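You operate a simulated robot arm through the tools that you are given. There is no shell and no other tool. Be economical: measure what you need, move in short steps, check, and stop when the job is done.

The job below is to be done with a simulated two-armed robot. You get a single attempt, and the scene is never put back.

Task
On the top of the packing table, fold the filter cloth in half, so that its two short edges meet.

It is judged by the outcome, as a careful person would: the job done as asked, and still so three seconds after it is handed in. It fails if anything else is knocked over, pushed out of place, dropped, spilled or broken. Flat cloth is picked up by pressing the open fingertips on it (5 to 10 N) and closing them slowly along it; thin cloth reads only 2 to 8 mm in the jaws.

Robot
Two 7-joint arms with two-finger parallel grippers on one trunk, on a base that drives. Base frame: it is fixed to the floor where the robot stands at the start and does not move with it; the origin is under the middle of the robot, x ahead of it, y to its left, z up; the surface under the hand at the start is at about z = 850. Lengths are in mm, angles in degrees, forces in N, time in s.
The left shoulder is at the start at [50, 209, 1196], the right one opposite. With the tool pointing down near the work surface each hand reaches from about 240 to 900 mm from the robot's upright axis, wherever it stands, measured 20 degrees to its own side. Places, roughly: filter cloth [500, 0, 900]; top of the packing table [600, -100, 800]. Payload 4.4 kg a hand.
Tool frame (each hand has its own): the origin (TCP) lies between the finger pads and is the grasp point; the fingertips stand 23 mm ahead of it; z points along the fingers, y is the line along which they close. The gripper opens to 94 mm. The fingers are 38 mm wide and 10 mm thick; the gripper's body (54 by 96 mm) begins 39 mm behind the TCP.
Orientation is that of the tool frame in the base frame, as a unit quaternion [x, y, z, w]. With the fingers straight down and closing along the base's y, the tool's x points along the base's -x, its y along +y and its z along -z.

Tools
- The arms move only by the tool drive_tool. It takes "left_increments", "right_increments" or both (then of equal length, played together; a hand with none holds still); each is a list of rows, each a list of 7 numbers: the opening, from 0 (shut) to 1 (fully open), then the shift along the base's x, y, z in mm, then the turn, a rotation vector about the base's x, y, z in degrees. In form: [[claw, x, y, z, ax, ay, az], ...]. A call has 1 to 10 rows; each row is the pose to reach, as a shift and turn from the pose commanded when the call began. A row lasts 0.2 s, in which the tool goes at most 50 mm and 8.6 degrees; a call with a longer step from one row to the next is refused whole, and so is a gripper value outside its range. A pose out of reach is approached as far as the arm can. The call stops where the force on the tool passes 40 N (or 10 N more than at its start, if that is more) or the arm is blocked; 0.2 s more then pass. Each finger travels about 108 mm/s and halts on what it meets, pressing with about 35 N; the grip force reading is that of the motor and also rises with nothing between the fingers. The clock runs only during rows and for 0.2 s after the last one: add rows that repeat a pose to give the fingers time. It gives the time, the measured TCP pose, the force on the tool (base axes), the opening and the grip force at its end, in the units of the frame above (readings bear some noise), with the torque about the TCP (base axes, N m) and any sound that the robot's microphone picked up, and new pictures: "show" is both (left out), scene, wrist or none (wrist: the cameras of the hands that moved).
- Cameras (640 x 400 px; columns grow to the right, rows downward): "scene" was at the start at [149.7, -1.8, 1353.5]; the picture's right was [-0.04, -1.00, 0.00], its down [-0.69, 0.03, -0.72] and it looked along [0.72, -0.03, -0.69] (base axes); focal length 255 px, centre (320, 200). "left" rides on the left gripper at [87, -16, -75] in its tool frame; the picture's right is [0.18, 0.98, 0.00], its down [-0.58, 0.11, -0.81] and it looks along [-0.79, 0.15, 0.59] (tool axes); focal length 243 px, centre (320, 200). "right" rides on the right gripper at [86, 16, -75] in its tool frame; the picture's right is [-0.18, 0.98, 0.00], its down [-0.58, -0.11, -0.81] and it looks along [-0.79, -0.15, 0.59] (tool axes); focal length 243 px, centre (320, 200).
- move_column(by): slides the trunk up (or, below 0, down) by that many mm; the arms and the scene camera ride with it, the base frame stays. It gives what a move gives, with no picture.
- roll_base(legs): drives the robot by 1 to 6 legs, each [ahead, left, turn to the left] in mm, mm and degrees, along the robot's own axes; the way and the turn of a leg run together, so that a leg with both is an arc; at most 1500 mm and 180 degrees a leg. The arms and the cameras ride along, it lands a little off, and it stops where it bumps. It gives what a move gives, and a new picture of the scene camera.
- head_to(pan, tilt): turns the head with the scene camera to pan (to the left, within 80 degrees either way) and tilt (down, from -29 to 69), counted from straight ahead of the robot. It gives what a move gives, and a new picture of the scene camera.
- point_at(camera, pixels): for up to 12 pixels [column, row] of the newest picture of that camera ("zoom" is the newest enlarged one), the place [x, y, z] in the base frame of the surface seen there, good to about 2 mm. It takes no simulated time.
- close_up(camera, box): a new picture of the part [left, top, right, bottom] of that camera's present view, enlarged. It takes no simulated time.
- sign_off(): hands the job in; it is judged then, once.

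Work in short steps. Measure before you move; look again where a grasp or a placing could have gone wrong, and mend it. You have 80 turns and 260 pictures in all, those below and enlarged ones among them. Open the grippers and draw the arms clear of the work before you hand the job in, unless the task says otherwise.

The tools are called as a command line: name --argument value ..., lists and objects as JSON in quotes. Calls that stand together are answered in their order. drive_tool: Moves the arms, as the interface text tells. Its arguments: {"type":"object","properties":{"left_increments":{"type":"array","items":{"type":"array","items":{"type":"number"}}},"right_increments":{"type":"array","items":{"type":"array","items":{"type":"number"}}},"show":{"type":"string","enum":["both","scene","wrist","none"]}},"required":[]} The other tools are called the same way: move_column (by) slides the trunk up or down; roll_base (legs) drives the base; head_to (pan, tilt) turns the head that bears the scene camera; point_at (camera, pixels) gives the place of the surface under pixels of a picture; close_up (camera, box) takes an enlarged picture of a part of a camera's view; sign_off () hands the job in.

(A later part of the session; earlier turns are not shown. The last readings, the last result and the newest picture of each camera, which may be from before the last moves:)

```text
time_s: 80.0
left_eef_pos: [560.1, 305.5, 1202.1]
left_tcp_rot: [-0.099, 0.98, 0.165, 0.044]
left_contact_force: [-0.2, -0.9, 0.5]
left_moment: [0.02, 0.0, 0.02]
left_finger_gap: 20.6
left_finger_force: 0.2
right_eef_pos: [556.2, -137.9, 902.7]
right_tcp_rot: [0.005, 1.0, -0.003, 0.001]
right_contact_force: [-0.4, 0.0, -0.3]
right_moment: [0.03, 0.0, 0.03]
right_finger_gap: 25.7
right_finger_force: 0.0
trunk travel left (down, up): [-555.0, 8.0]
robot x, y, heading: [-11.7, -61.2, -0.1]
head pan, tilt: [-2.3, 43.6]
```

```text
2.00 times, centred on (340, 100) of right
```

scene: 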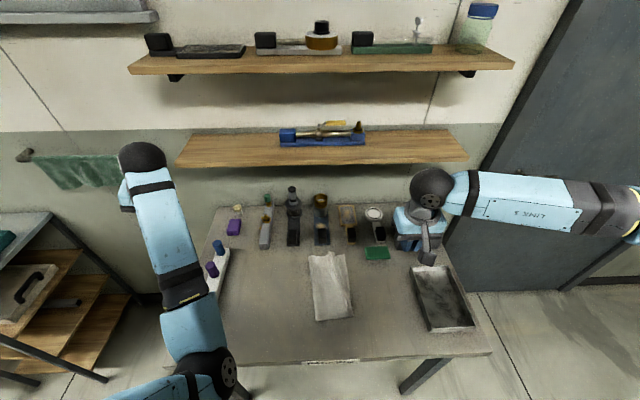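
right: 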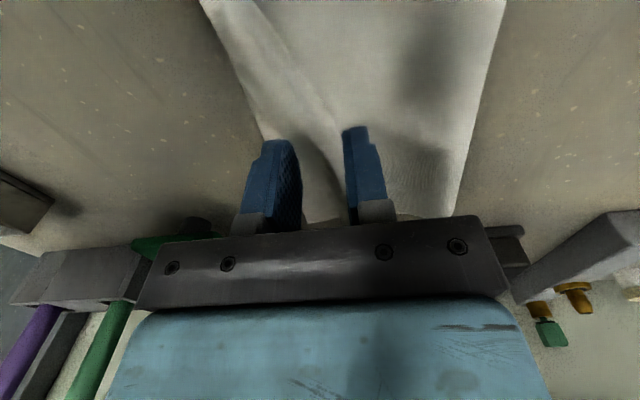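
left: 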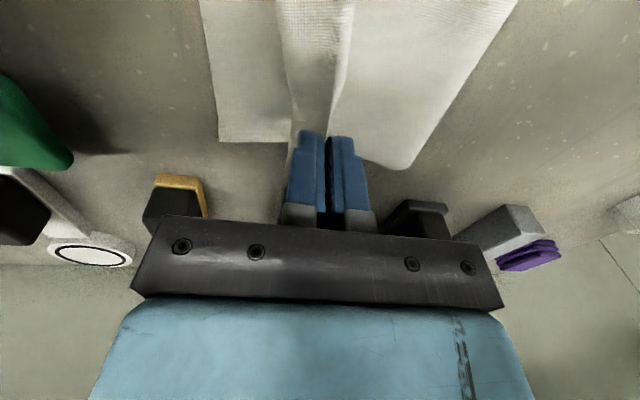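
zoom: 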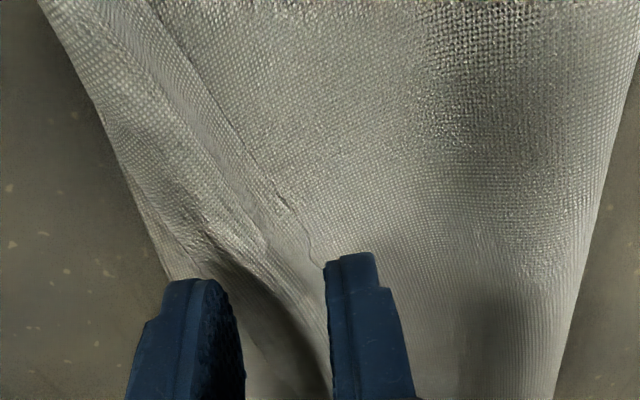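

The flap's edge (zoom (300,215)→(325,265)) runs just inside the +y finger. Lower until light contact and close.

drive_tool --right_increments '[[0.27, 0, 1, -10, 0, 0, 0], [0.27, 0, 1, -18, 0, 0, 0], [0.27, 0, 1, -23, 0, 0, 0], [0.27, 0, 1, -26, 0, 0, 0], [0.27, 0, 1, -26, 0, 0, 0]]' --show "none"

drive_tool --right_increments '[[0.27, 0, 0, -1.5, 0, 0, 0], [0.22, 0, 0, -1.5, 0, 0, 0], [0.17, 0, 0, -1.5, 0, 0, 0], [0.12, 0, 0, -1.5, 0, 0, 0], [0.07, 0, 0, -1.5, 0, 0, 0], [0.02, 0, 0, -1.5, 0, 0, 0], [0, 0, 0, -1.5, 0, 0, 0], [0, 0, 0, 8, 0, 0, 0], [0, 0, 0, 24, 0, 0, 0], [0, 0, 0, 40, 0, 0, 0]]' --show "wrist"

close_up --camera "right" --box '[200, 0, 480, 200]'

```text
time_s: 81.2
left_eef_pos: [559.7, 306.1, 1200.8]
left_tcp_rot: [-0.099, 0.98, 0.164, 0.044]
left_contact_force: [-0.6, -1.1, 0.7]
left_moment: [0.03, 0.01, -0.04]
left_finger_gap: 20.8
left_finger_force: 0.1
right_eef_pos: [556.5, -138.6, 877.0]
right_tcp_rot: [0.005, 1.0, -0.003, 0.0]
right_contact_force: [-0.3, 0.7, 1.7]
right_moment: [-0.04, 0.01, 0.01]
right_finger_gap: 25.2
right_finger_force: 0.1
trunk travel left (down, up): [-555.0, 8.0]
robot x, y, heading: [-7.5, -62.4, 0.2]
head pan, tilt: [-2.3, 43.6]
```

```text
time_s: 83.3
left_eef_pos: [560.6, 306.4, 1201.7]
left_tcp_rot: [-0.1, 0.98, 0.165, 0.044]
left_contact_force: [-1.1, -0.6, -0.2]
left_moment: [0.02, 0.05, -0.01]
left_finger_gap: 20.4
left_finger_force: 0.0
right_eef_pos: [555.3, -137.8, 918.0]
right_tcp_rot: [0.004, 1.0, -0.003, 0.0]
right_contact_force: [-0.6, 0.1, 0.1]
right_moment: [-0.03, 0.0, 0.02]
right_finger_gap: 2.2
right_finger_force: 35.5
trunk travel left (down, up): [-555.0, 8.0]
robot x, y, heading: [-7.6, -63.6, -0.0]
head pan, tilt: [-2.3, 43.6]
```

right: 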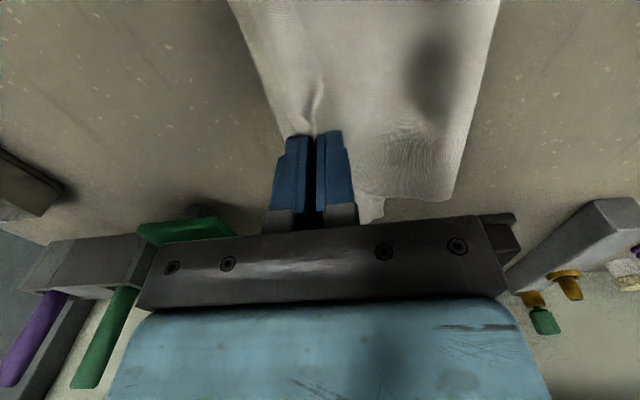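

```text
2.00 times, centred on (340, 100) of right
```

zoom: 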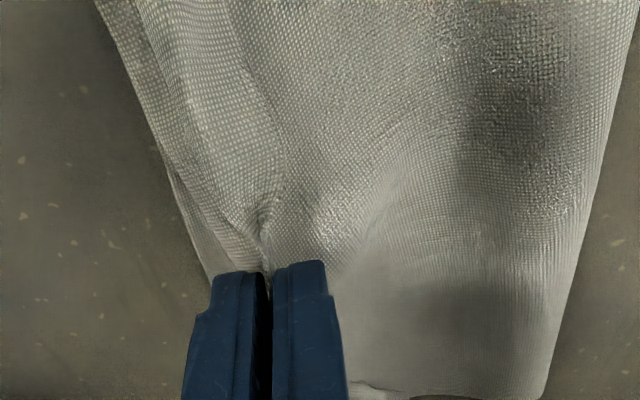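

It holds flap and maybe some of the layer beneath. Carry it back over to +y≈+85 to unfold the cloth, then look.

drive_tool --right_increments '[[0, 0, 12, 18, 0, 0, 0], [0, 0, 35, 32, 0, 0, 0], [0, 0, 60, 42, 0, 0, 0], [0, 0, 85, 46, 0, 0, 0], [0, 0, 110, 46, 0, 0, 0], [0, 0, 135, 42, 0, 0, 0], [0, 0, 160, 34, 0, 0, 0], [0, 0, 183, 22, 0, 0, 0], [0, 0, 204, 5, 0, 0, 0], [0, 0, 215, -10, 0, 0, 0]]'

close_up --camera "right" --box '[160, 0, 480, 200]'

```text
time_s: 85.5
left_eef_pos: [560.0, 306.6, 1200.9]
left_tcp_rot: [-0.099, 0.98, 0.165, 0.045]
left_contact_force: [0.3, 1.0, -0.4]
left_moment: [0.02, -0.03, 0.0]
left_finger_gap: 20.6
left_finger_force: 0.1
right_eef_pos: [553.7, 78.3, 908.1]
right_tcp_rot: [0.006, 1.0, -0.003, 0.0]
right_contact_force: [-0.7, 0.6, 0.9]
right_moment: [-0.01, -0.01, 0.03]
right_finger_gap: 2.4
right_finger_force: 35.3
trunk travel left (down, up): [-555.0, 8.0]
robot x, y, heading: [-4.9, -61.9, 0.2]
head pan, tilt: [-2.3, 43.6]
```

scene: 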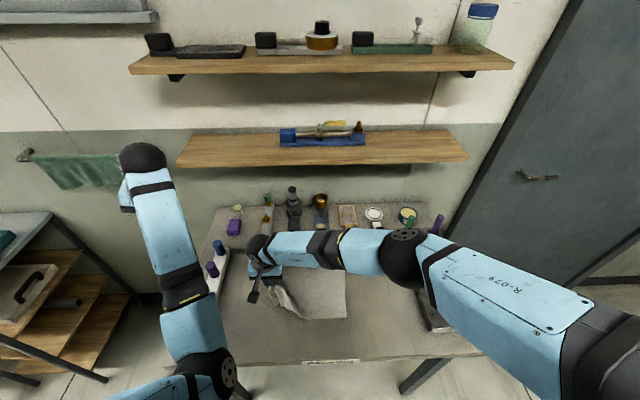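
right: 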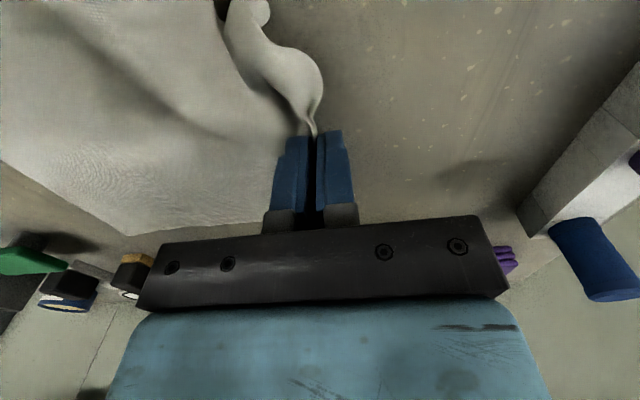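

```text
2.00 times, centred on (320, 100) of right
```

zoom: 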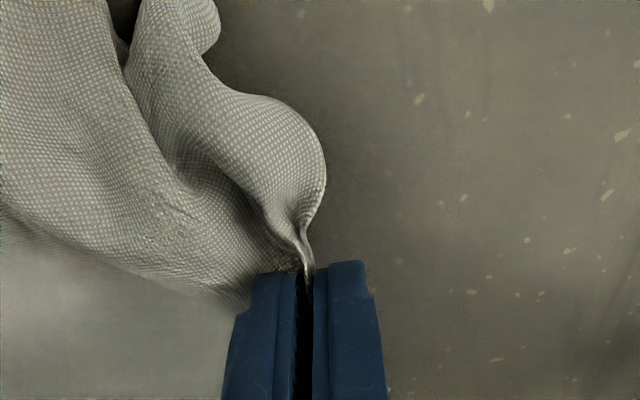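

Unfolded mostly. Pull a little further +y while lowering to flatten, then release and back off upward for a look.

drive_tool --right_increments '[[0, 0, 10, -8, 0, 0, 0], [0, 0, 20, -18, 0, 0, 0], [0, 0, 28, -26, 0, 0, 0], [0, 0, 30, -29, 0, 0, 0], [0.1, 0, 30, -29, 0, 0, 0], [0.25, 0, 30, -27, 0, 0, 0], [0.4, 0, 30, -5, 0, 0, 0], [0.4, 0, 30, 40, 0, 0, 0], [0.4, 0, 0, 85, 0, 0, 0], [0.4, 0, -40, 125, 0, 0, 0]]' --show "none"

drive_tool --right_increments '[[0.4, 0, -50, 20, 0, 0, 0], [0.4, 0, -100, 30, 0, 0, 0], [0.4, 0, -150, 30, 0, 0, 0], [0.4, 0, -200, 30, 0, 0, 0], [0.4, -5, -250, 30, 0, 0, 0], [0.4, -10, -300, 30, 0, 0, 0], [0.4, -15, -345, 30, 0, 0, 0]]' --show "scene"

close_up --camera "scene" --box '[210, 220, 370, 340]'

```text
refused: row 9 steps farther than a row can; nothing moved
```

```text
refused: row 1 steps farther than a row can; nothing moved
```

```text
3.33 times, centred on (290, 280) of scene
```

zoom: 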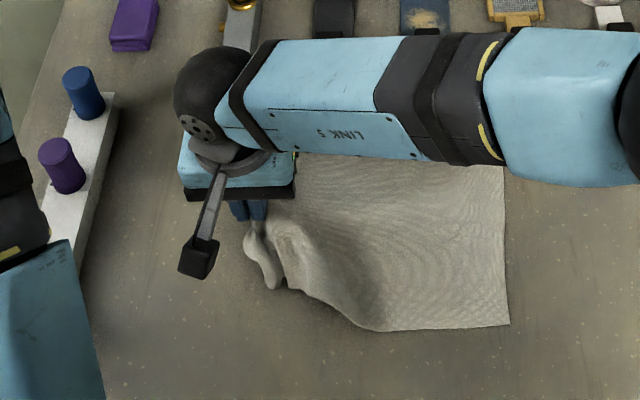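

Steps were slightly too long; resend with smaller ones.

drive_tool --right_increments '[[0, 0, 10, -8, 0, 0, 0], [0, 0, 20, -18, 0, 0, 0], [0, 0, 28, -26, 0, 0, 0], [0, 0, 30, -29, 0, 0, 0], [0.1, 0, 30, -29, 0, 0, 0], [0.25, 0, 30, -27, 0, 0, 0], [0.4, 0, 30, -5, 0, 0, 0], [0.4, 0, 30, 40, 0, 0, 0], [0.4, 0, 10, 80, 0, 0, 0], [0.4, 0, -20, 115, 0, 0, 0]]' --show "none"

drive_tool --right_increments '[[0.4, 0, -40, 10, 0, 0, 0], [0.4, 0, -85, 20, 0, 0, 0], [0.4, 0, -130, 30, 0, 0, 0], [0.4, 0, -175, 30, 0, 0, 0], [0.4, -5, -220, 30, 0, 0, 0], [0.4, -10, -265, 30, 0, 0, 0], [0.4, -15, -310, 30, 0, 0, 0], [0.4, -15, -345, 30, 0, 0, 0]]' --show "scene"

close_up --camera "scene" --box '[210, 220, 370, 340]'

```text
time_s: 87.8
left_eef_pos: [560.7, 305.4, 1201.7]
left_tcp_rot: [-0.099, 0.98, 0.166, 0.044]
left_contact_force: [-1.2, -0.5, 0.9]
left_moment: [-0.01, -0.03, 0.03]
left_finger_gap: 20.7
left_finger_force: 0.0
right_eef_pos: [554.5, 54.5, 1022.0]
right_tcp_rot: [0.004, 1.0, -0.002, 0.001]
right_contact_force: [-0.3, 0.5, -0.6]
right_moment: [0.02, -0.01, 0.0]
right_finger_gap: 37.8
right_finger_force: 0.1
trunk travel left (down, up): [-555.0, 8.0]
robot x, y, heading: [-5.6, -62.3, 0.2]
head pan, tilt: [-2.3, 43.6]
```

```text
time_s: 89.5
left_eef_pos: [559.7, 306.8, 1201.0]
left_tcp_rot: [-0.099, 0.98, 0.165, 0.044]
left_contact_force: [-0.9, -0.8, -0.7]
left_moment: [0.01, 0.0, 0.04]
left_finger_gap: 20.8
left_finger_force: 0.0
right_eef_pos: [539.2, -288.3, 1049.7]
right_tcp_rot: [0.005, 1.0, -0.003, 0.0]
right_contact_force: [-0.7, -0.6, -0.5]
right_moment: [-0.06, -0.01, -0.03]
right_finger_gap: 37.4
right_finger_force: 0.1
trunk travel left (down, up): [-555.0, 8.0]
robot x, y, heading: [-8.4, -65.0, -0.0]
head pan, tilt: [-2.3, 43.6]
```

scene: 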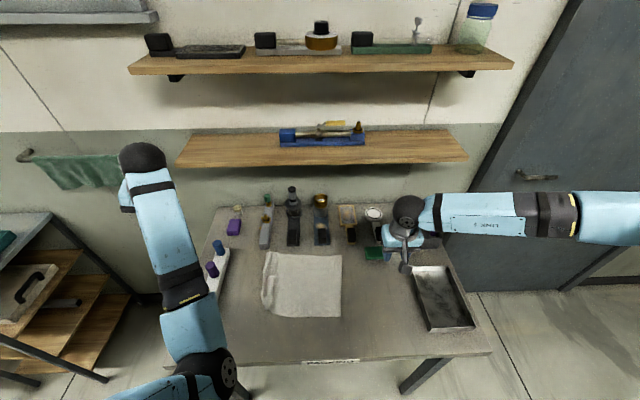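

```text
3.33 times, centred on (290, 280) of scene
```

zoom: 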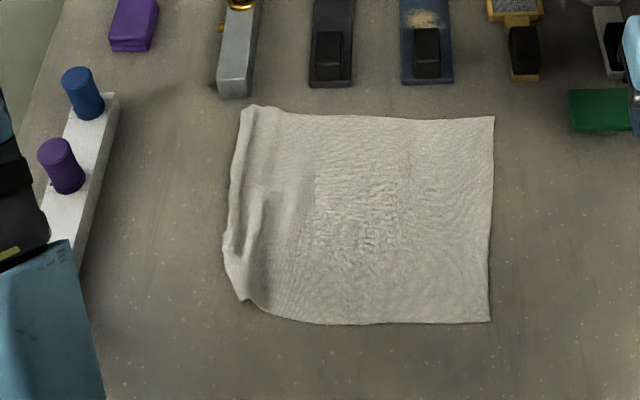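

Mostly flat again; its left edge has a ridge/curl. Zoom on it and measure.

close_up --camera "scene" --box '[255, 240, 305, 320]'

point_at --camera "scene" --pixels '[[266, 254], [272, 254], [281, 254], [268, 280], [272, 282], [280, 282], [264, 296], [272, 300], [270, 307], [341, 256], [340, 315], [300, 316]]'

```text
5.00 times, centred on (280, 280) of scene
```

zoom: 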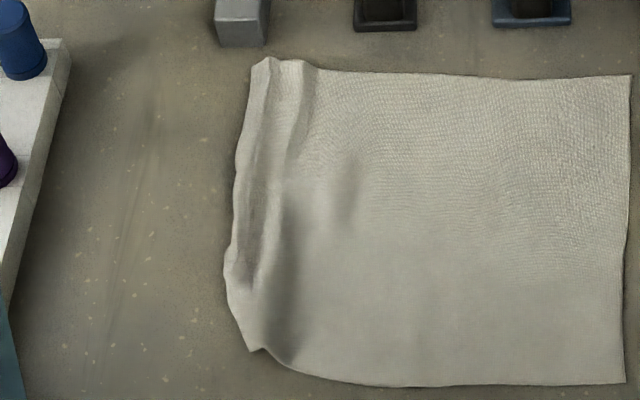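

```text
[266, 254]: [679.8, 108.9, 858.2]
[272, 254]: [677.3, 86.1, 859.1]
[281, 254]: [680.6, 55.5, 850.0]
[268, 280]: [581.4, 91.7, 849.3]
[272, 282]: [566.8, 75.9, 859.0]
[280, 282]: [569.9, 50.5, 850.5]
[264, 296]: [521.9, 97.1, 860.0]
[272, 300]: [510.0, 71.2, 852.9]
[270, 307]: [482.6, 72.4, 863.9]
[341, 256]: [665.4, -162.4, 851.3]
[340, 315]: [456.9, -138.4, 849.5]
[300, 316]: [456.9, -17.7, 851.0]
```

The left edge is outermost (y≈95–108) with a parallel ridge just inside — good for a zero-tail pinch at its middle. Bring the right hand to (565,83), outer finger just outside the edge, gap 30.

drive_tool --right_increments '[[0.34, 3, 40, 0, 0, 0, 0], [0.34, 6, 80, 0, 0, 0, 0], [0.34, 9, 120, 0, 0, 0, 0], [0.34, 12, 160, 0, 0, 0, 0], [0.34, 15, 202, 0, 0, 0, 0], [0.34, 18, 244, -10, 0, 0, 0], [0.34, 21, 286, -25, 0, 0, 0], [0.34, 24, 325, -50, 0, 0, 0], [0.34, 26, 355, -85, 0, 0, 0], [0.34, 26, 371, -125, 0, 0, 0]]' --show "none"

drive_tool --right_increments '[[0.34, 0, 0, -20, 0, 0, 0], [0.34, 0, 0, -35, 0, 0, 0], [0.34, 0, 0, -43, 0, 0, 0], [0.34, 0, 0, -43, 0, 0, 0]]' --show "wrist"

close_up --camera "right" --box '[200, 0, 480, 200]'

```text
time_s: 91.8
left_eef_pos: [560.3, 307.5, 1200.4]
left_tcp_rot: [-0.099, 0.98, 0.164, 0.044]
left_contact_force: [0.3, 0.1, -0.1]
left_moment: [-0.02, 0.02, 0.0]
left_finger_gap: 20.5
left_finger_force: 0.1
right_eef_pos: [566.2, 83.6, 925.0]
right_tcp_rot: [0.005, 1.0, -0.004, 0.001]
right_contact_force: [0.4, -0.4, 0.0]
right_moment: [-0.01, -0.02, 0.0]
right_finger_gap: 32.0
right_finger_force: 0.0
trunk travel left (down, up): [-555.0, 8.0]
robot x, y, heading: [-0.3, -59.8, 0.2]
head pan, tilt: [-2.3, 43.6]
```

```text
time_s: 92.8
left_eef_pos: [560.4, 305.8, 1201.7]
left_tcp_rot: [-0.1, 0.98, 0.166, 0.044]
left_contact_force: [-0.1, 1.0, 0.0]
left_moment: [0.01, -0.03, -0.02]
left_finger_gap: 21.0
left_finger_force: 0.0
right_eef_pos: [565.5, 81.5, 883.1]
right_tcp_rot: [0.004, 1.0, -0.004, 0.001]
right_contact_force: [0.1, 0.3, -0.1]
right_moment: [0.02, 0.0, 0.05]
right_finger_gap: 31.9
right_finger_force: 0.1
trunk travel left (down, up): [-555.0, 8.0]
robot x, y, heading: [-7.9, -60.1, 0.3]
head pan, tilt: [-2.3, 43.6]
```

right: 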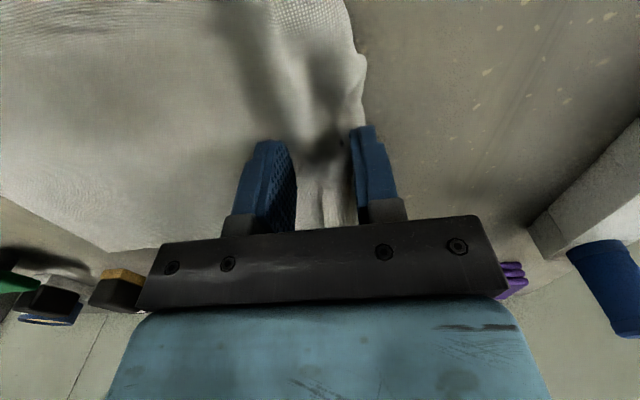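

```text
2.00 times, centred on (340, 100) of right
```

zoom: 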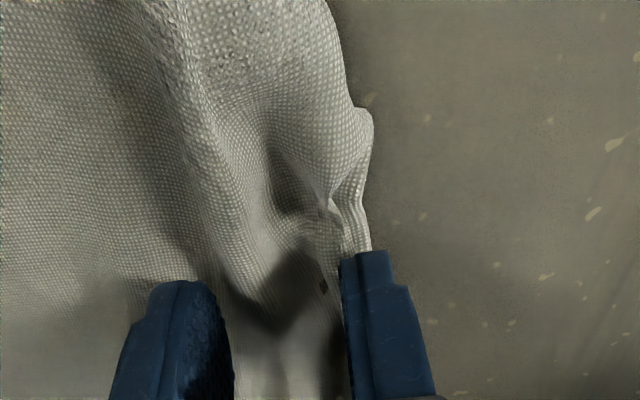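

The cloth edge runs just under the +y finger; shift 4 mm outward, press lightly and close, then lift.

drive_tool --right_increments '[[0.34, 0, 6, 0, 0, 0, 0], [0.34, 0, 6, -5, 0, 0, 0], [0.34, 0, 6, -8, 0, 0, 0], [0.3, 0, 6, -9, 0, 0, 0], [0.24, 0, 6, -9, 0, 0, 0], [0.18, 0, 6, -9, 0, 0, 0], [0.12, 0, 6, -9, 0, 0, 0], [0.06, 0, 6, -9, 0, 0, 0], [0, 0, 6, -9, 0, 0, 0], [0, 0, 6, -9, 0, 0, 0]]' --show "none"

drive_tool --right_increments '[[0, 0, -3, 12, 0, 0, 0], [0, 0, -8, 27, 0, 0, 0], [0, 0, -15, 45, 0, 0, 0], [0, 0, -15, 45, 0, 0, 0]]' --show "both"

close_up --camera "right" --box '[200, 0, 480, 200]'

```text
time_s: 95.0
left_eef_pos: [559.4, 307.0, 1202.6]
left_tcp_rot: [-0.1, 0.98, 0.166, 0.045]
left_contact_force: [-0.8, -0.8, 0.3]
left_moment: [-0.01, -0.04, -0.03]
left_finger_gap: 20.6
left_finger_force: 0.1
right_eef_pos: [566.6, 88.3, 875.2]
right_tcp_rot: [0.004, 1.0, -0.003, 0.002]
right_contact_force: [0.2, 2.7, 22.1]
right_moment: [0.15, 0.0, 0.06]
right_finger_gap: 2.6
right_finger_force: 35.0
trunk travel left (down, up): [-555.0, 8.0]
robot x, y, heading: [-7.0, -59.2, 0.1]
head pan, tilt: [-2.3, 43.6]
```

```text
time_s: 96.0
left_eef_pos: [560.5, 307.2, 1200.9]
left_tcp_rot: [-0.099, 0.98, 0.164, 0.045]
left_contact_force: [0.5, 0.3, -0.1]
left_moment: [0.02, 0.03, 0.01]
left_finger_gap: 20.6
left_finger_force: 0.0
right_eef_pos: [566.6, 74.7, 918.5]
right_tcp_rot: [0.005, 1.0, -0.003, 0.001]
right_contact_force: [-0.2, 0.5, -0.3]
right_moment: [0.04, -0.06, 0.01]
right_finger_gap: 2.2
right_finger_force: 35.5
trunk travel left (down, up): [-555.0, 8.0]
robot x, y, heading: [-7.7, -61.3, 0.1]
head pan, tilt: [-2.3, 43.6]
```

scene: 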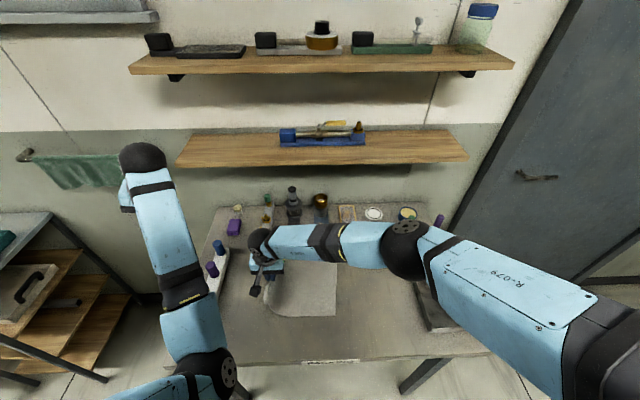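
right: 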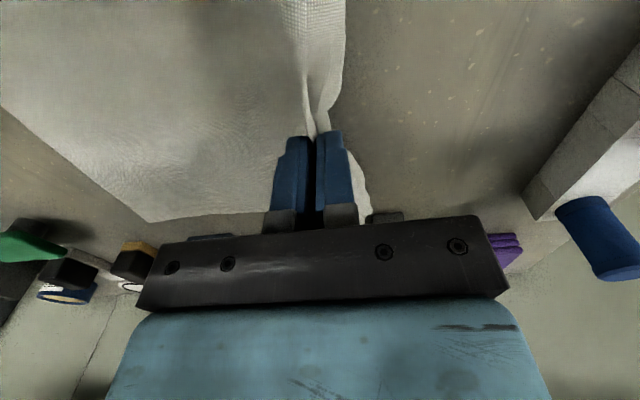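

```text
2.00 times, centred on (340, 100) of right
```

zoom: 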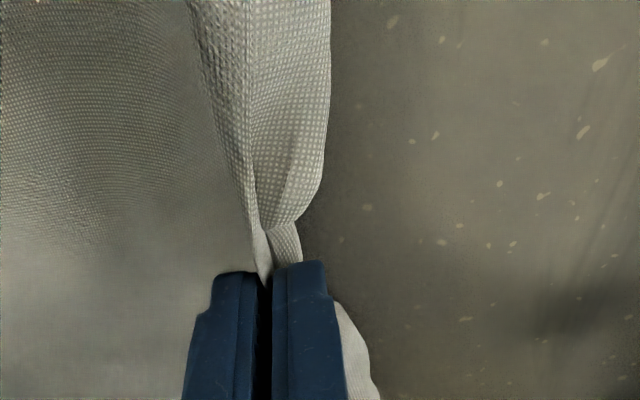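

Held with a ~12 mm tail. Fold once more in a slack arc: to make the final edge reach -150 after smoothing, lay the pinch at y≈-108 so the crease stays near -5. Then release, back off and look.

drive_tool --right_increments '[[0, 0, -20, 20, 0, 0, 0], [0, -1, -45, 35, 0, 0, 0], [0, -1, -70, 42, 0, 0, 0], [0, -2, -95, 42, 0, 0, 0], [0, -2, -118, 35, 0, 0, 0], [0, -3, -140, 20, 0, 0, 0], [0, -3, -158, 0, 0, 0, 0], [0, -3, -172, -20, 0, 0, 0], [0, -3, -180, -34, 0, 0, 0], [0, -3, -181, -39, 0, 0, 0]]' --show "none"

drive_tool --right_increments '[[0.06, 0, 0, 0, 0, 0, 0], [0.15, 0, 0, 0, 0, 0, 0], [0.15, 0, 0, 10, 0, 0, 0], [0.15, 0, 0, 40, 0, 0, 0], [0.15, 0, -10, 80, 0, 0, 0], [0.15, 0, -40, 115, 0, 0, 0], [0.15, 0, -85, 125, 0, 0, 0], [0.15, 0, -130, 125, 0, 0, 0], [0.15, 0, -175, 125, 0, 0, 0]]' --show "scene"

close_up --camera "scene" --box '[265, 235, 365, 325]'

point_at --camera "zoom" --pixels '[[320, 60], [320, 120], [250, 120], [280, 120], [350, 120], [380, 120], [420, 120], [250, 240], [320, 240], [350, 240], [380, 240], [420, 240]]'

```text
time_s: 98.2
left_eef_pos: [558.3, 307.2, 1202.2]
left_tcp_rot: [-0.099, 0.98, 0.164, 0.046]
left_contact_force: [-0.6, -0.2, -0.2]
left_moment: [0.0, 0.02, -0.04]
left_finger_gap: 20.8
left_finger_force: 0.1
right_eef_pos: [564.0, -107.4, 881.0]
right_tcp_rot: [0.005, 1.0, -0.003, 0.002]
right_contact_force: [2.1, -0.1, 14.7]
right_moment: [-0.03, 0.02, -0.02]
right_finger_gap: 2.5
right_finger_force: 35.0
trunk travel left (down, up): [-555.0, 8.0]
robot x, y, heading: [-9.7, -65.2, 0.3]
head pan, tilt: [-2.3, 43.6]
```

```text
time_s: 100.2
left_eef_pos: [559.9, 304.3, 1202.9]
left_tcp_rot: [-0.099, 0.98, 0.165, 0.046]
left_contact_force: [-0.1, 0.3, 0.3]
left_moment: [0.02, 0.02, 0.04]
left_finger_gap: 20.6
left_finger_force: 0.1
right_eef_pos: [563.0, -282.9, 1004.9]
right_tcp_rot: [0.004, 1.0, -0.003, 0.001]
right_contact_force: [-0.2, -0.1, -1.2]
right_moment: [0.01, 0.01, -0.01]
right_finger_gap: 14.0
right_finger_force: 0.0
trunk travel left (down, up): [-555.0, 8.0]
robot x, y, heading: [-8.3, -61.7, 0.1]
head pan, tilt: [-2.3, 43.6]
```

scene: 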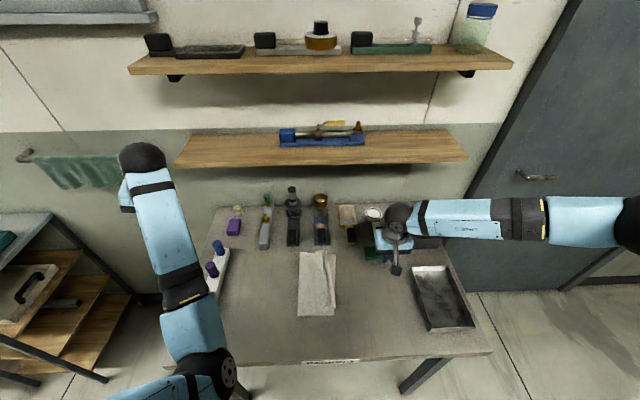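

```text
4.44 times, centred on (315, 280) of scene
```

zoom: 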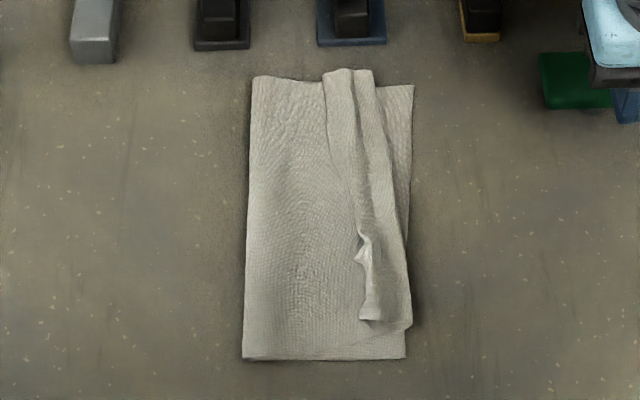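

```text
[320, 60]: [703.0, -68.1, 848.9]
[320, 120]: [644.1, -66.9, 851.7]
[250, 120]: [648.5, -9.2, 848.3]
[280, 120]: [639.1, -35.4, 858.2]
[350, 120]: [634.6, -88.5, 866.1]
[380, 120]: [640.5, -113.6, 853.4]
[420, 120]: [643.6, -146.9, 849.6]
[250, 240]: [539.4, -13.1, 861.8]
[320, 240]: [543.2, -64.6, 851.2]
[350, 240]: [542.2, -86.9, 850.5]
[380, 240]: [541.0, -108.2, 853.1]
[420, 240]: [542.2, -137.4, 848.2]
```

Crease now ≈-10, lower edge ≈-130…-143, with the upper edge turned back as a 35–40 mm flap. I'll unroll it by pressing closed fingertips on the flap and dragging it to -y; first at the far end (x=640).

drive_tool --right_increments '[[0, 15, 45, 0, 0, 0, 0], [0, 30, 90, 0, 0, 0, 0], [0, 45, 135, -10, 0, 0, 0], [0, 60, 175, -30, 0, 0, 0], [0, 73, 194, -70, 0, 0, 0], [0, 77, 197, -110, 0, 0, 0], [0, 77, 197, -123, 0, 0, 0], [0, 77, 197, -127, 0, 0, 0]]' --show "none"

drive_tool --right_increments '[[0, 0, -8, -2, 0, 0, 0], [0, 0, -20, -3, 0, 0, 0], [0, 0, -32, -3, 0, 0, 0], [0, 0, -44, -3, 0, 0, 0], [0, 0, -56, -3, 0, 0, 0], [0, 0, -66, -3, 0, 0, 0], [0, 0, -72, 5, 0, 0, 0], [0, 0, -80, 25, 0, 0, 0]]' --show "wrist"

close_up --camera "right" --box '[200, 0, 560, 220]'

```text
time_s: 102.0
left_eef_pos: [560.1, 306.8, 1202.4]
left_tcp_rot: [-0.098, 0.98, 0.165, 0.044]
left_contact_force: [0.2, 0.7, 0.0]
left_moment: [0.01, -0.03, 0.01]
left_finger_gap: 20.5
left_finger_force: 0.0
right_eef_pos: [639.6, -85.5, 876.2]
right_tcp_rot: [0.006, 1.0, -0.003, 0.001]
right_contact_force: [-0.6, -0.6, 1.0]
right_moment: [0.0, -0.01, -0.01]
right_finger_gap: 0.0
right_finger_force: 35.3
trunk travel left (down, up): [-555.0, 8.0]
robot x, y, heading: [-7.1, -59.9, 0.2]
head pan, tilt: [-2.3, 43.6]
```

```text
time_s: 103.8
left_eef_pos: [558.9, 305.6, 1201.1]
left_tcp_rot: [-0.099, 0.98, 0.165, 0.045]
left_contact_force: [-0.4, 0.6, -1.0]
left_moment: [0.01, 0.02, 0.02]
left_finger_gap: 20.5
left_finger_force: 0.1
right_eef_pos: [638.3, -163.5, 901.8]
right_tcp_rot: [0.005, 1.0, -0.003, 0.001]
right_contact_force: [0.3, -0.7, -0.4]
right_moment: [0.0, -0.01, -0.02]
right_finger_gap: 0.0
right_finger_force: 34.7
trunk travel left (down, up): [-555.0, 8.0]
robot x, y, heading: [-4.7, -62.1, 0.4]
head pan, tilt: [-2.3, 43.6]
```

right: 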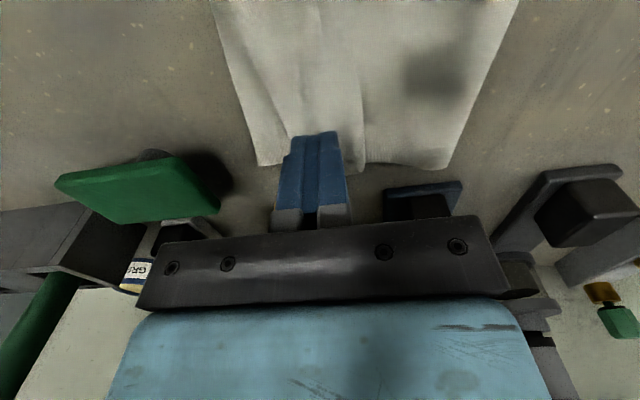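

```text
1.78 times, centred on (380, 110) of right
```

zoom: 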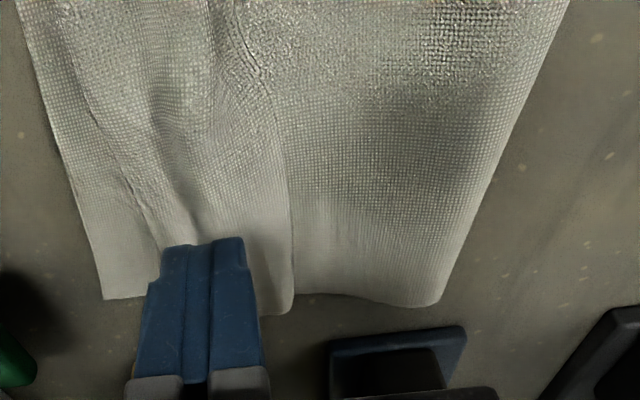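

The drag barely changed it (flap edge at zoom (290,250)). Instead re-pinch the flap's edge with zero tail as worked before; measure the flap edge first.

point_at --camera "zoom" --pixels '[[287, 260], [287, 200], [270, 120], [297, 260], [270, 300], [240, 180], [190, 230], [150, 220], [110, 285], [430, 300]]'

close_up --camera "scene" --box '[280, 240, 360, 325]'

point_at --camera "zoom" --pixels '[[365, 240], [355, 300], [365, 300], [380, 300], [400, 300], [425, 300], [365, 340], [425, 340], [425, 375], [210, 375], [390, 340], [350, 240]]'

```text
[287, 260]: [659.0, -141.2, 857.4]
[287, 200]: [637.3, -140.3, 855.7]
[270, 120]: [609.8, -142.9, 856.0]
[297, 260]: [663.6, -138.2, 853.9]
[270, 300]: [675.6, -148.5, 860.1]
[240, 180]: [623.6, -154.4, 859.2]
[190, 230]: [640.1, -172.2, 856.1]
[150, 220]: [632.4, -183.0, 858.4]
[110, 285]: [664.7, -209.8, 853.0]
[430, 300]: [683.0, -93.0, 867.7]
```

```text
4.71 times, centred on (320, 282) of scene
```

zoom: 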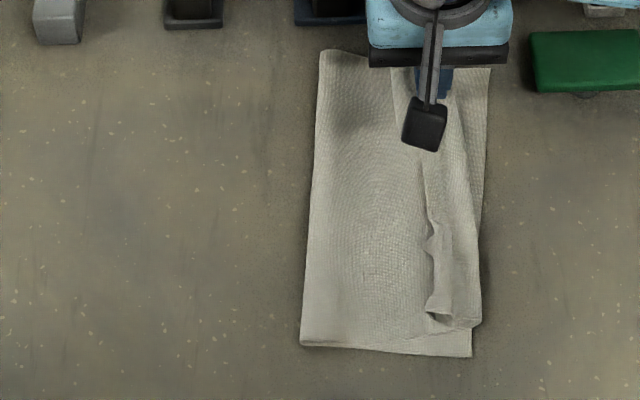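

```text
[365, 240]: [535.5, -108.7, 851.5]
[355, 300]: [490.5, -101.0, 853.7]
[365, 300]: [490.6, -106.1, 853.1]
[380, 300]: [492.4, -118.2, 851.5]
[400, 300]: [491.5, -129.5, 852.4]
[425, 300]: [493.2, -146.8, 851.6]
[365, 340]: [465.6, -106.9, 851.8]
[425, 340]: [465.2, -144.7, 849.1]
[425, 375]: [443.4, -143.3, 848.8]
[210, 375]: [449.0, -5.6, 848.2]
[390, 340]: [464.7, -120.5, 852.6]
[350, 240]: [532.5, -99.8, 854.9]
```

The drag slid the whole cloth ≈65 mm to -y (harmless). Far end now: flap edge y≈-140, loop ≈-183, lower edge ≈-208. Pinch the flap edge at x=640 with centre -148 and lift to check.

drive_tool --right_increments '[[0.22, 1, 8, 0, 0, 0, 0], [0.22, 2, 15.5, 0, 0, 0, 0], [0.22, 2, 15.5, -14, 0, 0, 0], [0.22, 2, 15.5, -22, 0, 0, 0], [0.22, 2, 15.5, -25.5, 0, 0, 0], [0.16, 2, 15.5, -25.5, 0, 0, 0], [0.1, 2, 15.5, -25.5, 0, 0, 0], [0.04, 2, 15.5, -25.5, 0, 0, 0], [0, 2, 15.5, -25.5, 0, 0, 0], [0, 2, 15.5, -25.5, 0, 0, 0]]' --show "none"

drive_tool --right_increments '[[0, 0, 0, 12, 0, 0, 0], [0, 0, -5, 28, 0, 0, 0], [0, 0, -15, 40, 0, 0, 0], [0, 0, -15, 40, 0, 0, 0]]' --show "wrist"

close_up --camera "right" --box '[200, 0, 520, 200]'

```text
time_s: 106.0
left_eef_pos: [559.7, 307.8, 1200.7]
left_tcp_rot: [-0.099, 0.98, 0.164, 0.044]
left_contact_force: [0.4, -0.4, 0.2]
left_moment: [0.01, -0.01, -0.01]
left_finger_gap: 21.0
left_finger_force: 0.1
right_eef_pos: [643.2, -149.8, 877.8]
right_tcp_rot: [0.004, 1.0, -0.003, 0.002]
right_contact_force: [0.7, 2.6, 7.4]
right_moment: [0.01, 0.05, 0.01]
right_finger_gap: 2.0
right_finger_force: 34.9
trunk travel left (down, up): [-555.0, 8.0]
robot x, y, heading: [-1.2, -62.8, 0.4]
head pan, tilt: [-2.3, 43.6]
```

```text
time_s: 107.0
left_eef_pos: [560.4, 306.4, 1200.8]
left_tcp_rot: [-0.098, 0.98, 0.164, 0.045]
left_contact_force: [0.3, 0.2, -0.2]
left_moment: [0.0, 0.02, -0.03]
left_finger_gap: 20.7
left_finger_force: 0.0
right_eef_pos: [642.2, -165.4, 916.9]
right_tcp_rot: [0.005, 1.0, -0.003, 0.001]
right_contact_force: [-0.6, 0.4, 0.4]
right_moment: [-0.03, 0.0, 0.01]
right_finger_gap: 2.3
right_finger_force: 35.2
trunk travel left (down, up): [-555.0, 8.0]
robot x, y, heading: [-7.0, -62.1, 0.1]
head pan, tilt: [-2.3, 43.6]
```

right: 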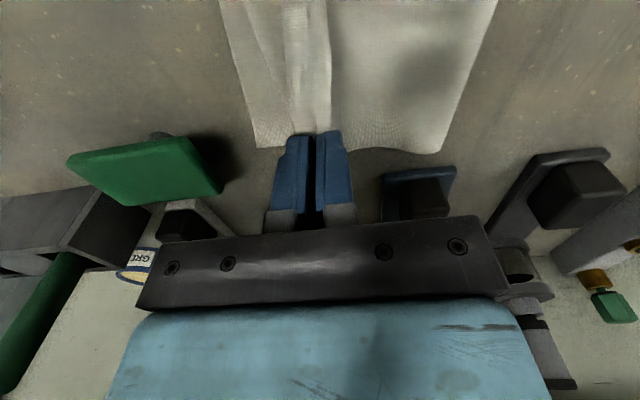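

```text
2.00 times, centred on (360, 100) of right
```

zoom: 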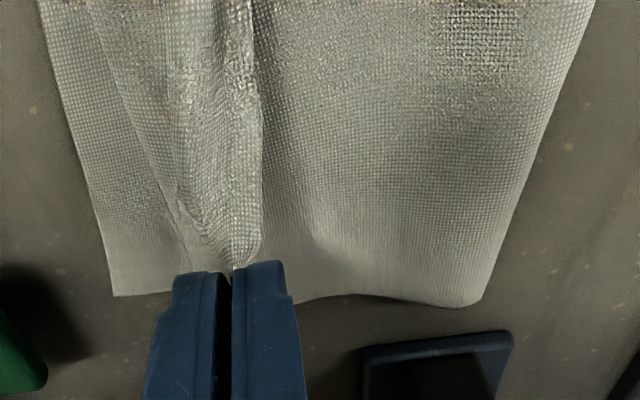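

The jaw holds the flap with ~10 mm tail. Lay it at the lower edge, open slightly and sweep the +y finger a bit to -y to tip the tail over; then hover over the near end for a view.

drive_tool --right_increments '[[0, 0, -14, 0, 0, 0, 0], [0, 0, -25, -12, 0, 0, 0], [0, 0, -31, -24, 0, 0, 0], [0, 0, -33, -34, 0, 0, 0], [0.06, 0, -33, -36, 0, 0, 0], [0.14, 0, -35, -36, 0, 0, 0], [0.14, 0, -44, -36, 0, 0, 0], [0.14, 0, -54, -35, 0, 0, 0], [0.14, 0, -57, -20, 0, 0, 0], [0.14, 0, -57, 15, 0, 0, 0]]' --show "none"

drive_tool --right_increments '[[0.22, -40, 16, 5, 0, 0, 0], [0.22, -80, 32, 5, 0, 0, 0], [0.22, -120, 48, 5, 0, 0, 0], [0.22, -152, 66, 0, 0, 0, 0], [0.22, -152, 66, -18, 0, 0, 0]]' --show "both"

close_up --camera "right" --box '[160, 0, 560, 220]'

point_at --camera "right" --pixels '[[300, 60], [320, 60], [340, 60], [300, 100], [320, 100], [340, 100], [360, 100], [280, 100], [260, 100], [320, 130], [340, 130], [400, 100]]'

close_up --camera "scene" --box '[290, 240, 370, 325]'

```text
time_s: 109.2
left_eef_pos: [560.6, 306.6, 1202.0]
left_tcp_rot: [-0.099, 0.98, 0.165, 0.045]
left_contact_force: [-0.5, -0.9, 0.2]
left_moment: [0.01, -0.01, 0.0]
left_finger_gap: 20.5
left_finger_force: 0.1
right_eef_pos: [641.6, -222.7, 932.0]
right_tcp_rot: [0.006, 1.0, -0.004, 0.001]
right_contact_force: [-1.1, 0.5, 1.0]
right_moment: [0.0, 0.01, -0.03]
right_finger_gap: 13.2
right_finger_force: 0.1
trunk travel left (down, up): [-555.0, 8.0]
robot x, y, heading: [-4.2, -65.2, 0.0]
head pan, tilt: [-2.3, 43.6]
```

```text
time_s: 110.3
left_eef_pos: [560.0, 307.1, 1200.6]
left_tcp_rot: [-0.1, 0.98, 0.165, 0.045]
left_contact_force: [0.3, 0.2, -0.6]
left_moment: [-0.01, 0.01, 0.01]
left_finger_gap: 20.9
left_finger_force: 0.1
right_eef_pos: [489.9, -155.1, 912.8]
right_tcp_rot: [0.005, 1.0, -0.004, 0.001]
right_contact_force: [1.0, -0.5, 0.6]
right_moment: [0.01, 0.03, -0.02]
right_finger_gap: 20.8
right_finger_force: 0.1
trunk travel left (down, up): [-555.0, 8.0]
robot x, y, heading: [-4.6, -60.2, 0.0]
head pan, tilt: [-2.3, 43.6]
```

scene: 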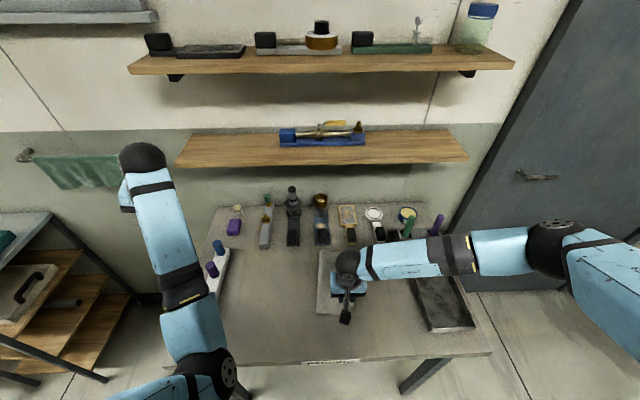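
right: 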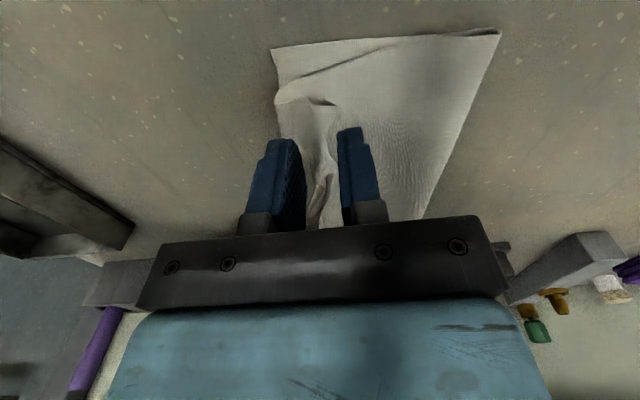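

```text
1.60 times, centred on (360, 110) of right
```

zoom: 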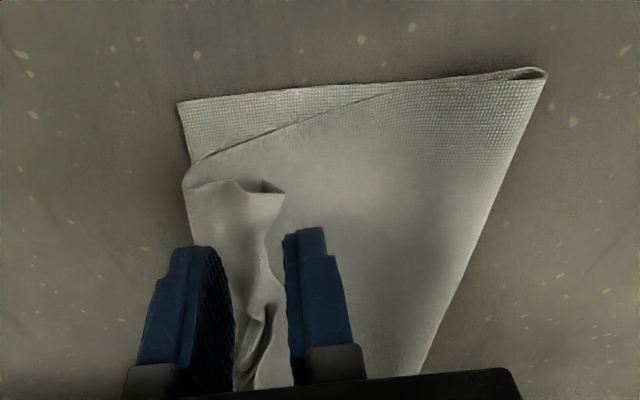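

```text
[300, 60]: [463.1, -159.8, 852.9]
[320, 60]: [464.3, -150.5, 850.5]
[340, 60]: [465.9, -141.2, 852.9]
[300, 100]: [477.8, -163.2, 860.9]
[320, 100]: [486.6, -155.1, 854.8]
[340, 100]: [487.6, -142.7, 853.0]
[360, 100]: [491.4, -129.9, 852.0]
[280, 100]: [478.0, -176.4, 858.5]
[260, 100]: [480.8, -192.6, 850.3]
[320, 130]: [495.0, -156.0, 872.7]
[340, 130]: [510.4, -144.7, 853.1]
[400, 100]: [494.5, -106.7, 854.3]
```

```text
4.71 times, centred on (330, 282) of scene
```

zoom: 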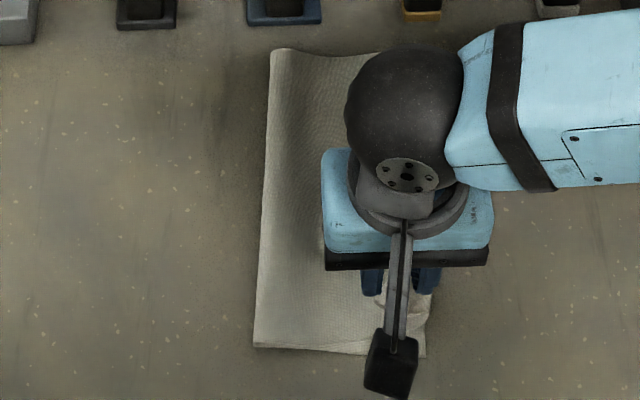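

The near flap ridge stands between the fingers. Lower, close, lift, then carry it out to the lower edge at y≈-180 with -16 mm in x, open, sweep slightly, lift and retreat for a view.

drive_tool --right_increments '[[0.22, 0, 0, -18, 0, 0, 0], [0.22, 0, 0, -31, 0, 0, 0], [0.22, 0, 0, -36, 0, 0, 0], [0.14, 0, 0, -36, 0, 0, 0], [0.06, 0, 0, -36, 0, 0, 0], [0, 0, 0, -36, 0, 0, 0], [0, 0, 0, -36, 0, 0, 0], [0, 0, 0, -20, 0, 0, 0], [0, -4, -4, -2, 0, 0, 0], [0, -10, -12, 5, 0, 0, 0]]' --show "wrist"

drive_tool --right_increments '[[0, -4, -10, -4, 0, 0, 0], [0, -7, -16, -18, 0, 0, 0], [0, -7, -18, -32, 0, 0, 0], [0, -7, -18, -39, 0, 0, 0], [0.06, -7, -18, -40, 0, 0, 0], [0.14, -7, -20, -40, 0, 0, 0], [0.14, -7, -30, -40, 0, 0, 0], [0.14, -7, -40, -38, 0, 0, 0], [0.14, -7, -45, -10, 0, 0, 0], [0.14, -7, -60, 30, 0, 0, 0]]' --show "none"

drive_tool --right_increments '[[0.14, 0, -40, 20, 0, 0, 0], [0.14, 0, -75, 50, 0, 0, 0], [0.14, 0, -100, 80, 0, 0, 0], [0.14, 0, -110, 100, 0, 0, 0]]' --show "scene"

close_up --camera "scene" --box '[290, 240, 370, 325]'

point_at --camera "zoom" --pixels '[[260, 335], [270, 200], [278, 60], [420, 350], [430, 250], [440, 150], [445, 70], [400, 70], [400, 150], [400, 250], [400, 320], [360, 200]]'

```text
time_s: 112.5
left_eef_pos: [560.7, 305.7, 1201.9]
left_tcp_rot: [-0.099, 0.98, 0.165, 0.044]
left_contact_force: [-1.2, 0.6, -0.1]
left_moment: [0.01, -0.01, -0.02]
left_finger_gap: 20.7
left_finger_force: 0.0
right_eef_pos: [479.3, -167.9, 920.2]
right_tcp_rot: [0.004, 1.0, -0.002, 0.001]
right_contact_force: [-0.2, 0.5, 0.5]
right_moment: [-0.02, 0.01, -0.02]
right_finger_gap: 2.4
right_finger_force: 34.9
trunk travel left (down, up): [-555.0, 8.0]
robot x, y, heading: [-5.4, -61.6, 0.2]
head pan, tilt: [-2.3, 43.6]
```

right: 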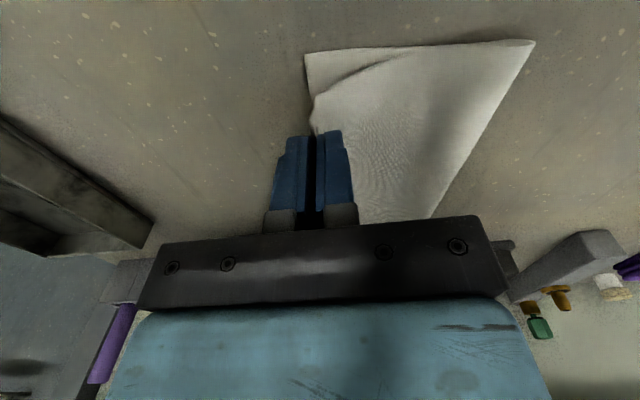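

```text
time_s: 114.8
left_eef_pos: [560.8, 305.7, 1201.5]
left_tcp_rot: [-0.099, 0.98, 0.165, 0.045]
left_contact_force: [-0.1, 0.6, 0.2]
left_moment: [0.0, 0.0, 0.03]
left_finger_gap: 20.8
left_finger_force: 0.0
right_eef_pos: [473.6, -229.8, 947.7]
right_tcp_rot: [0.005, 1.0, -0.002, 0.002]
right_contact_force: [-0.1, -0.3, 1.2]
right_moment: [0.0, -0.02, -0.02]
right_finger_gap: 13.1
right_finger_force: 0.1
trunk travel left (down, up): [-555.0, 8.0]
robot x, y, heading: [-7.1, -63.8, 0.1]
head pan, tilt: [-2.3, 43.6]
```

```text
time_s: 115.8
left_eef_pos: [560.6, 305.2, 1201.9]
left_tcp_rot: [-0.098, 0.98, 0.166, 0.044]
left_contact_force: [0.3, -0.3, 0.1]
left_moment: [0.01, 0.01, 0.04]
left_finger_gap: 20.6
left_finger_force: 0.1
right_eef_pos: [470.9, -340.9, 1049.8]
right_tcp_rot: [0.005, 1.0, -0.003, 0.001]
right_contact_force: [0.1, -0.1, -0.7]
right_moment: [0.04, -0.02, 0.03]
right_finger_gap: 13.1
right_finger_force: 0.0
trunk travel left (down, up): [-555.0, 8.0]
robot x, y, heading: [-3.9, -62.5, 0.0]
head pan, tilt: [-2.3, 43.6]
```

scene: 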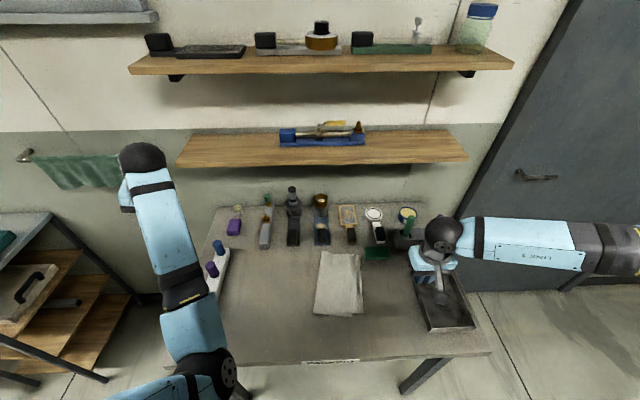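

```text
4.71 times, centred on (330, 282) of scene
```

zoom: 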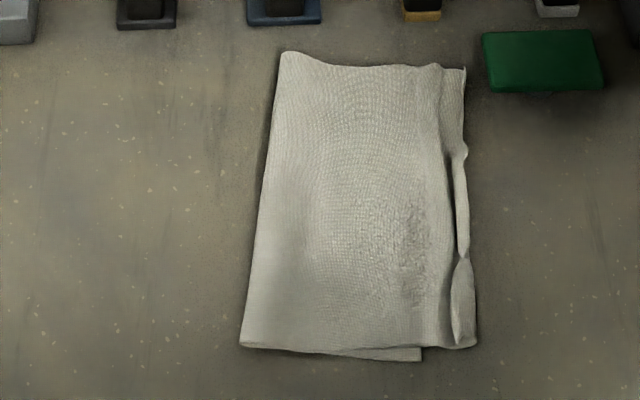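

```text
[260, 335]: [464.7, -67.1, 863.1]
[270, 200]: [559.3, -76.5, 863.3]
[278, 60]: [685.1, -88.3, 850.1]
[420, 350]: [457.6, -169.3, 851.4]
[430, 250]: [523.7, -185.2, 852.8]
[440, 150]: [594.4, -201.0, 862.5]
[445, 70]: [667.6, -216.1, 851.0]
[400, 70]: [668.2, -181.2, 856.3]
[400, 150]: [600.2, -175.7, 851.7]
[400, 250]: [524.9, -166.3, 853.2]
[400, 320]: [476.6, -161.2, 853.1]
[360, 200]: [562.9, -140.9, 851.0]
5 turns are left
```

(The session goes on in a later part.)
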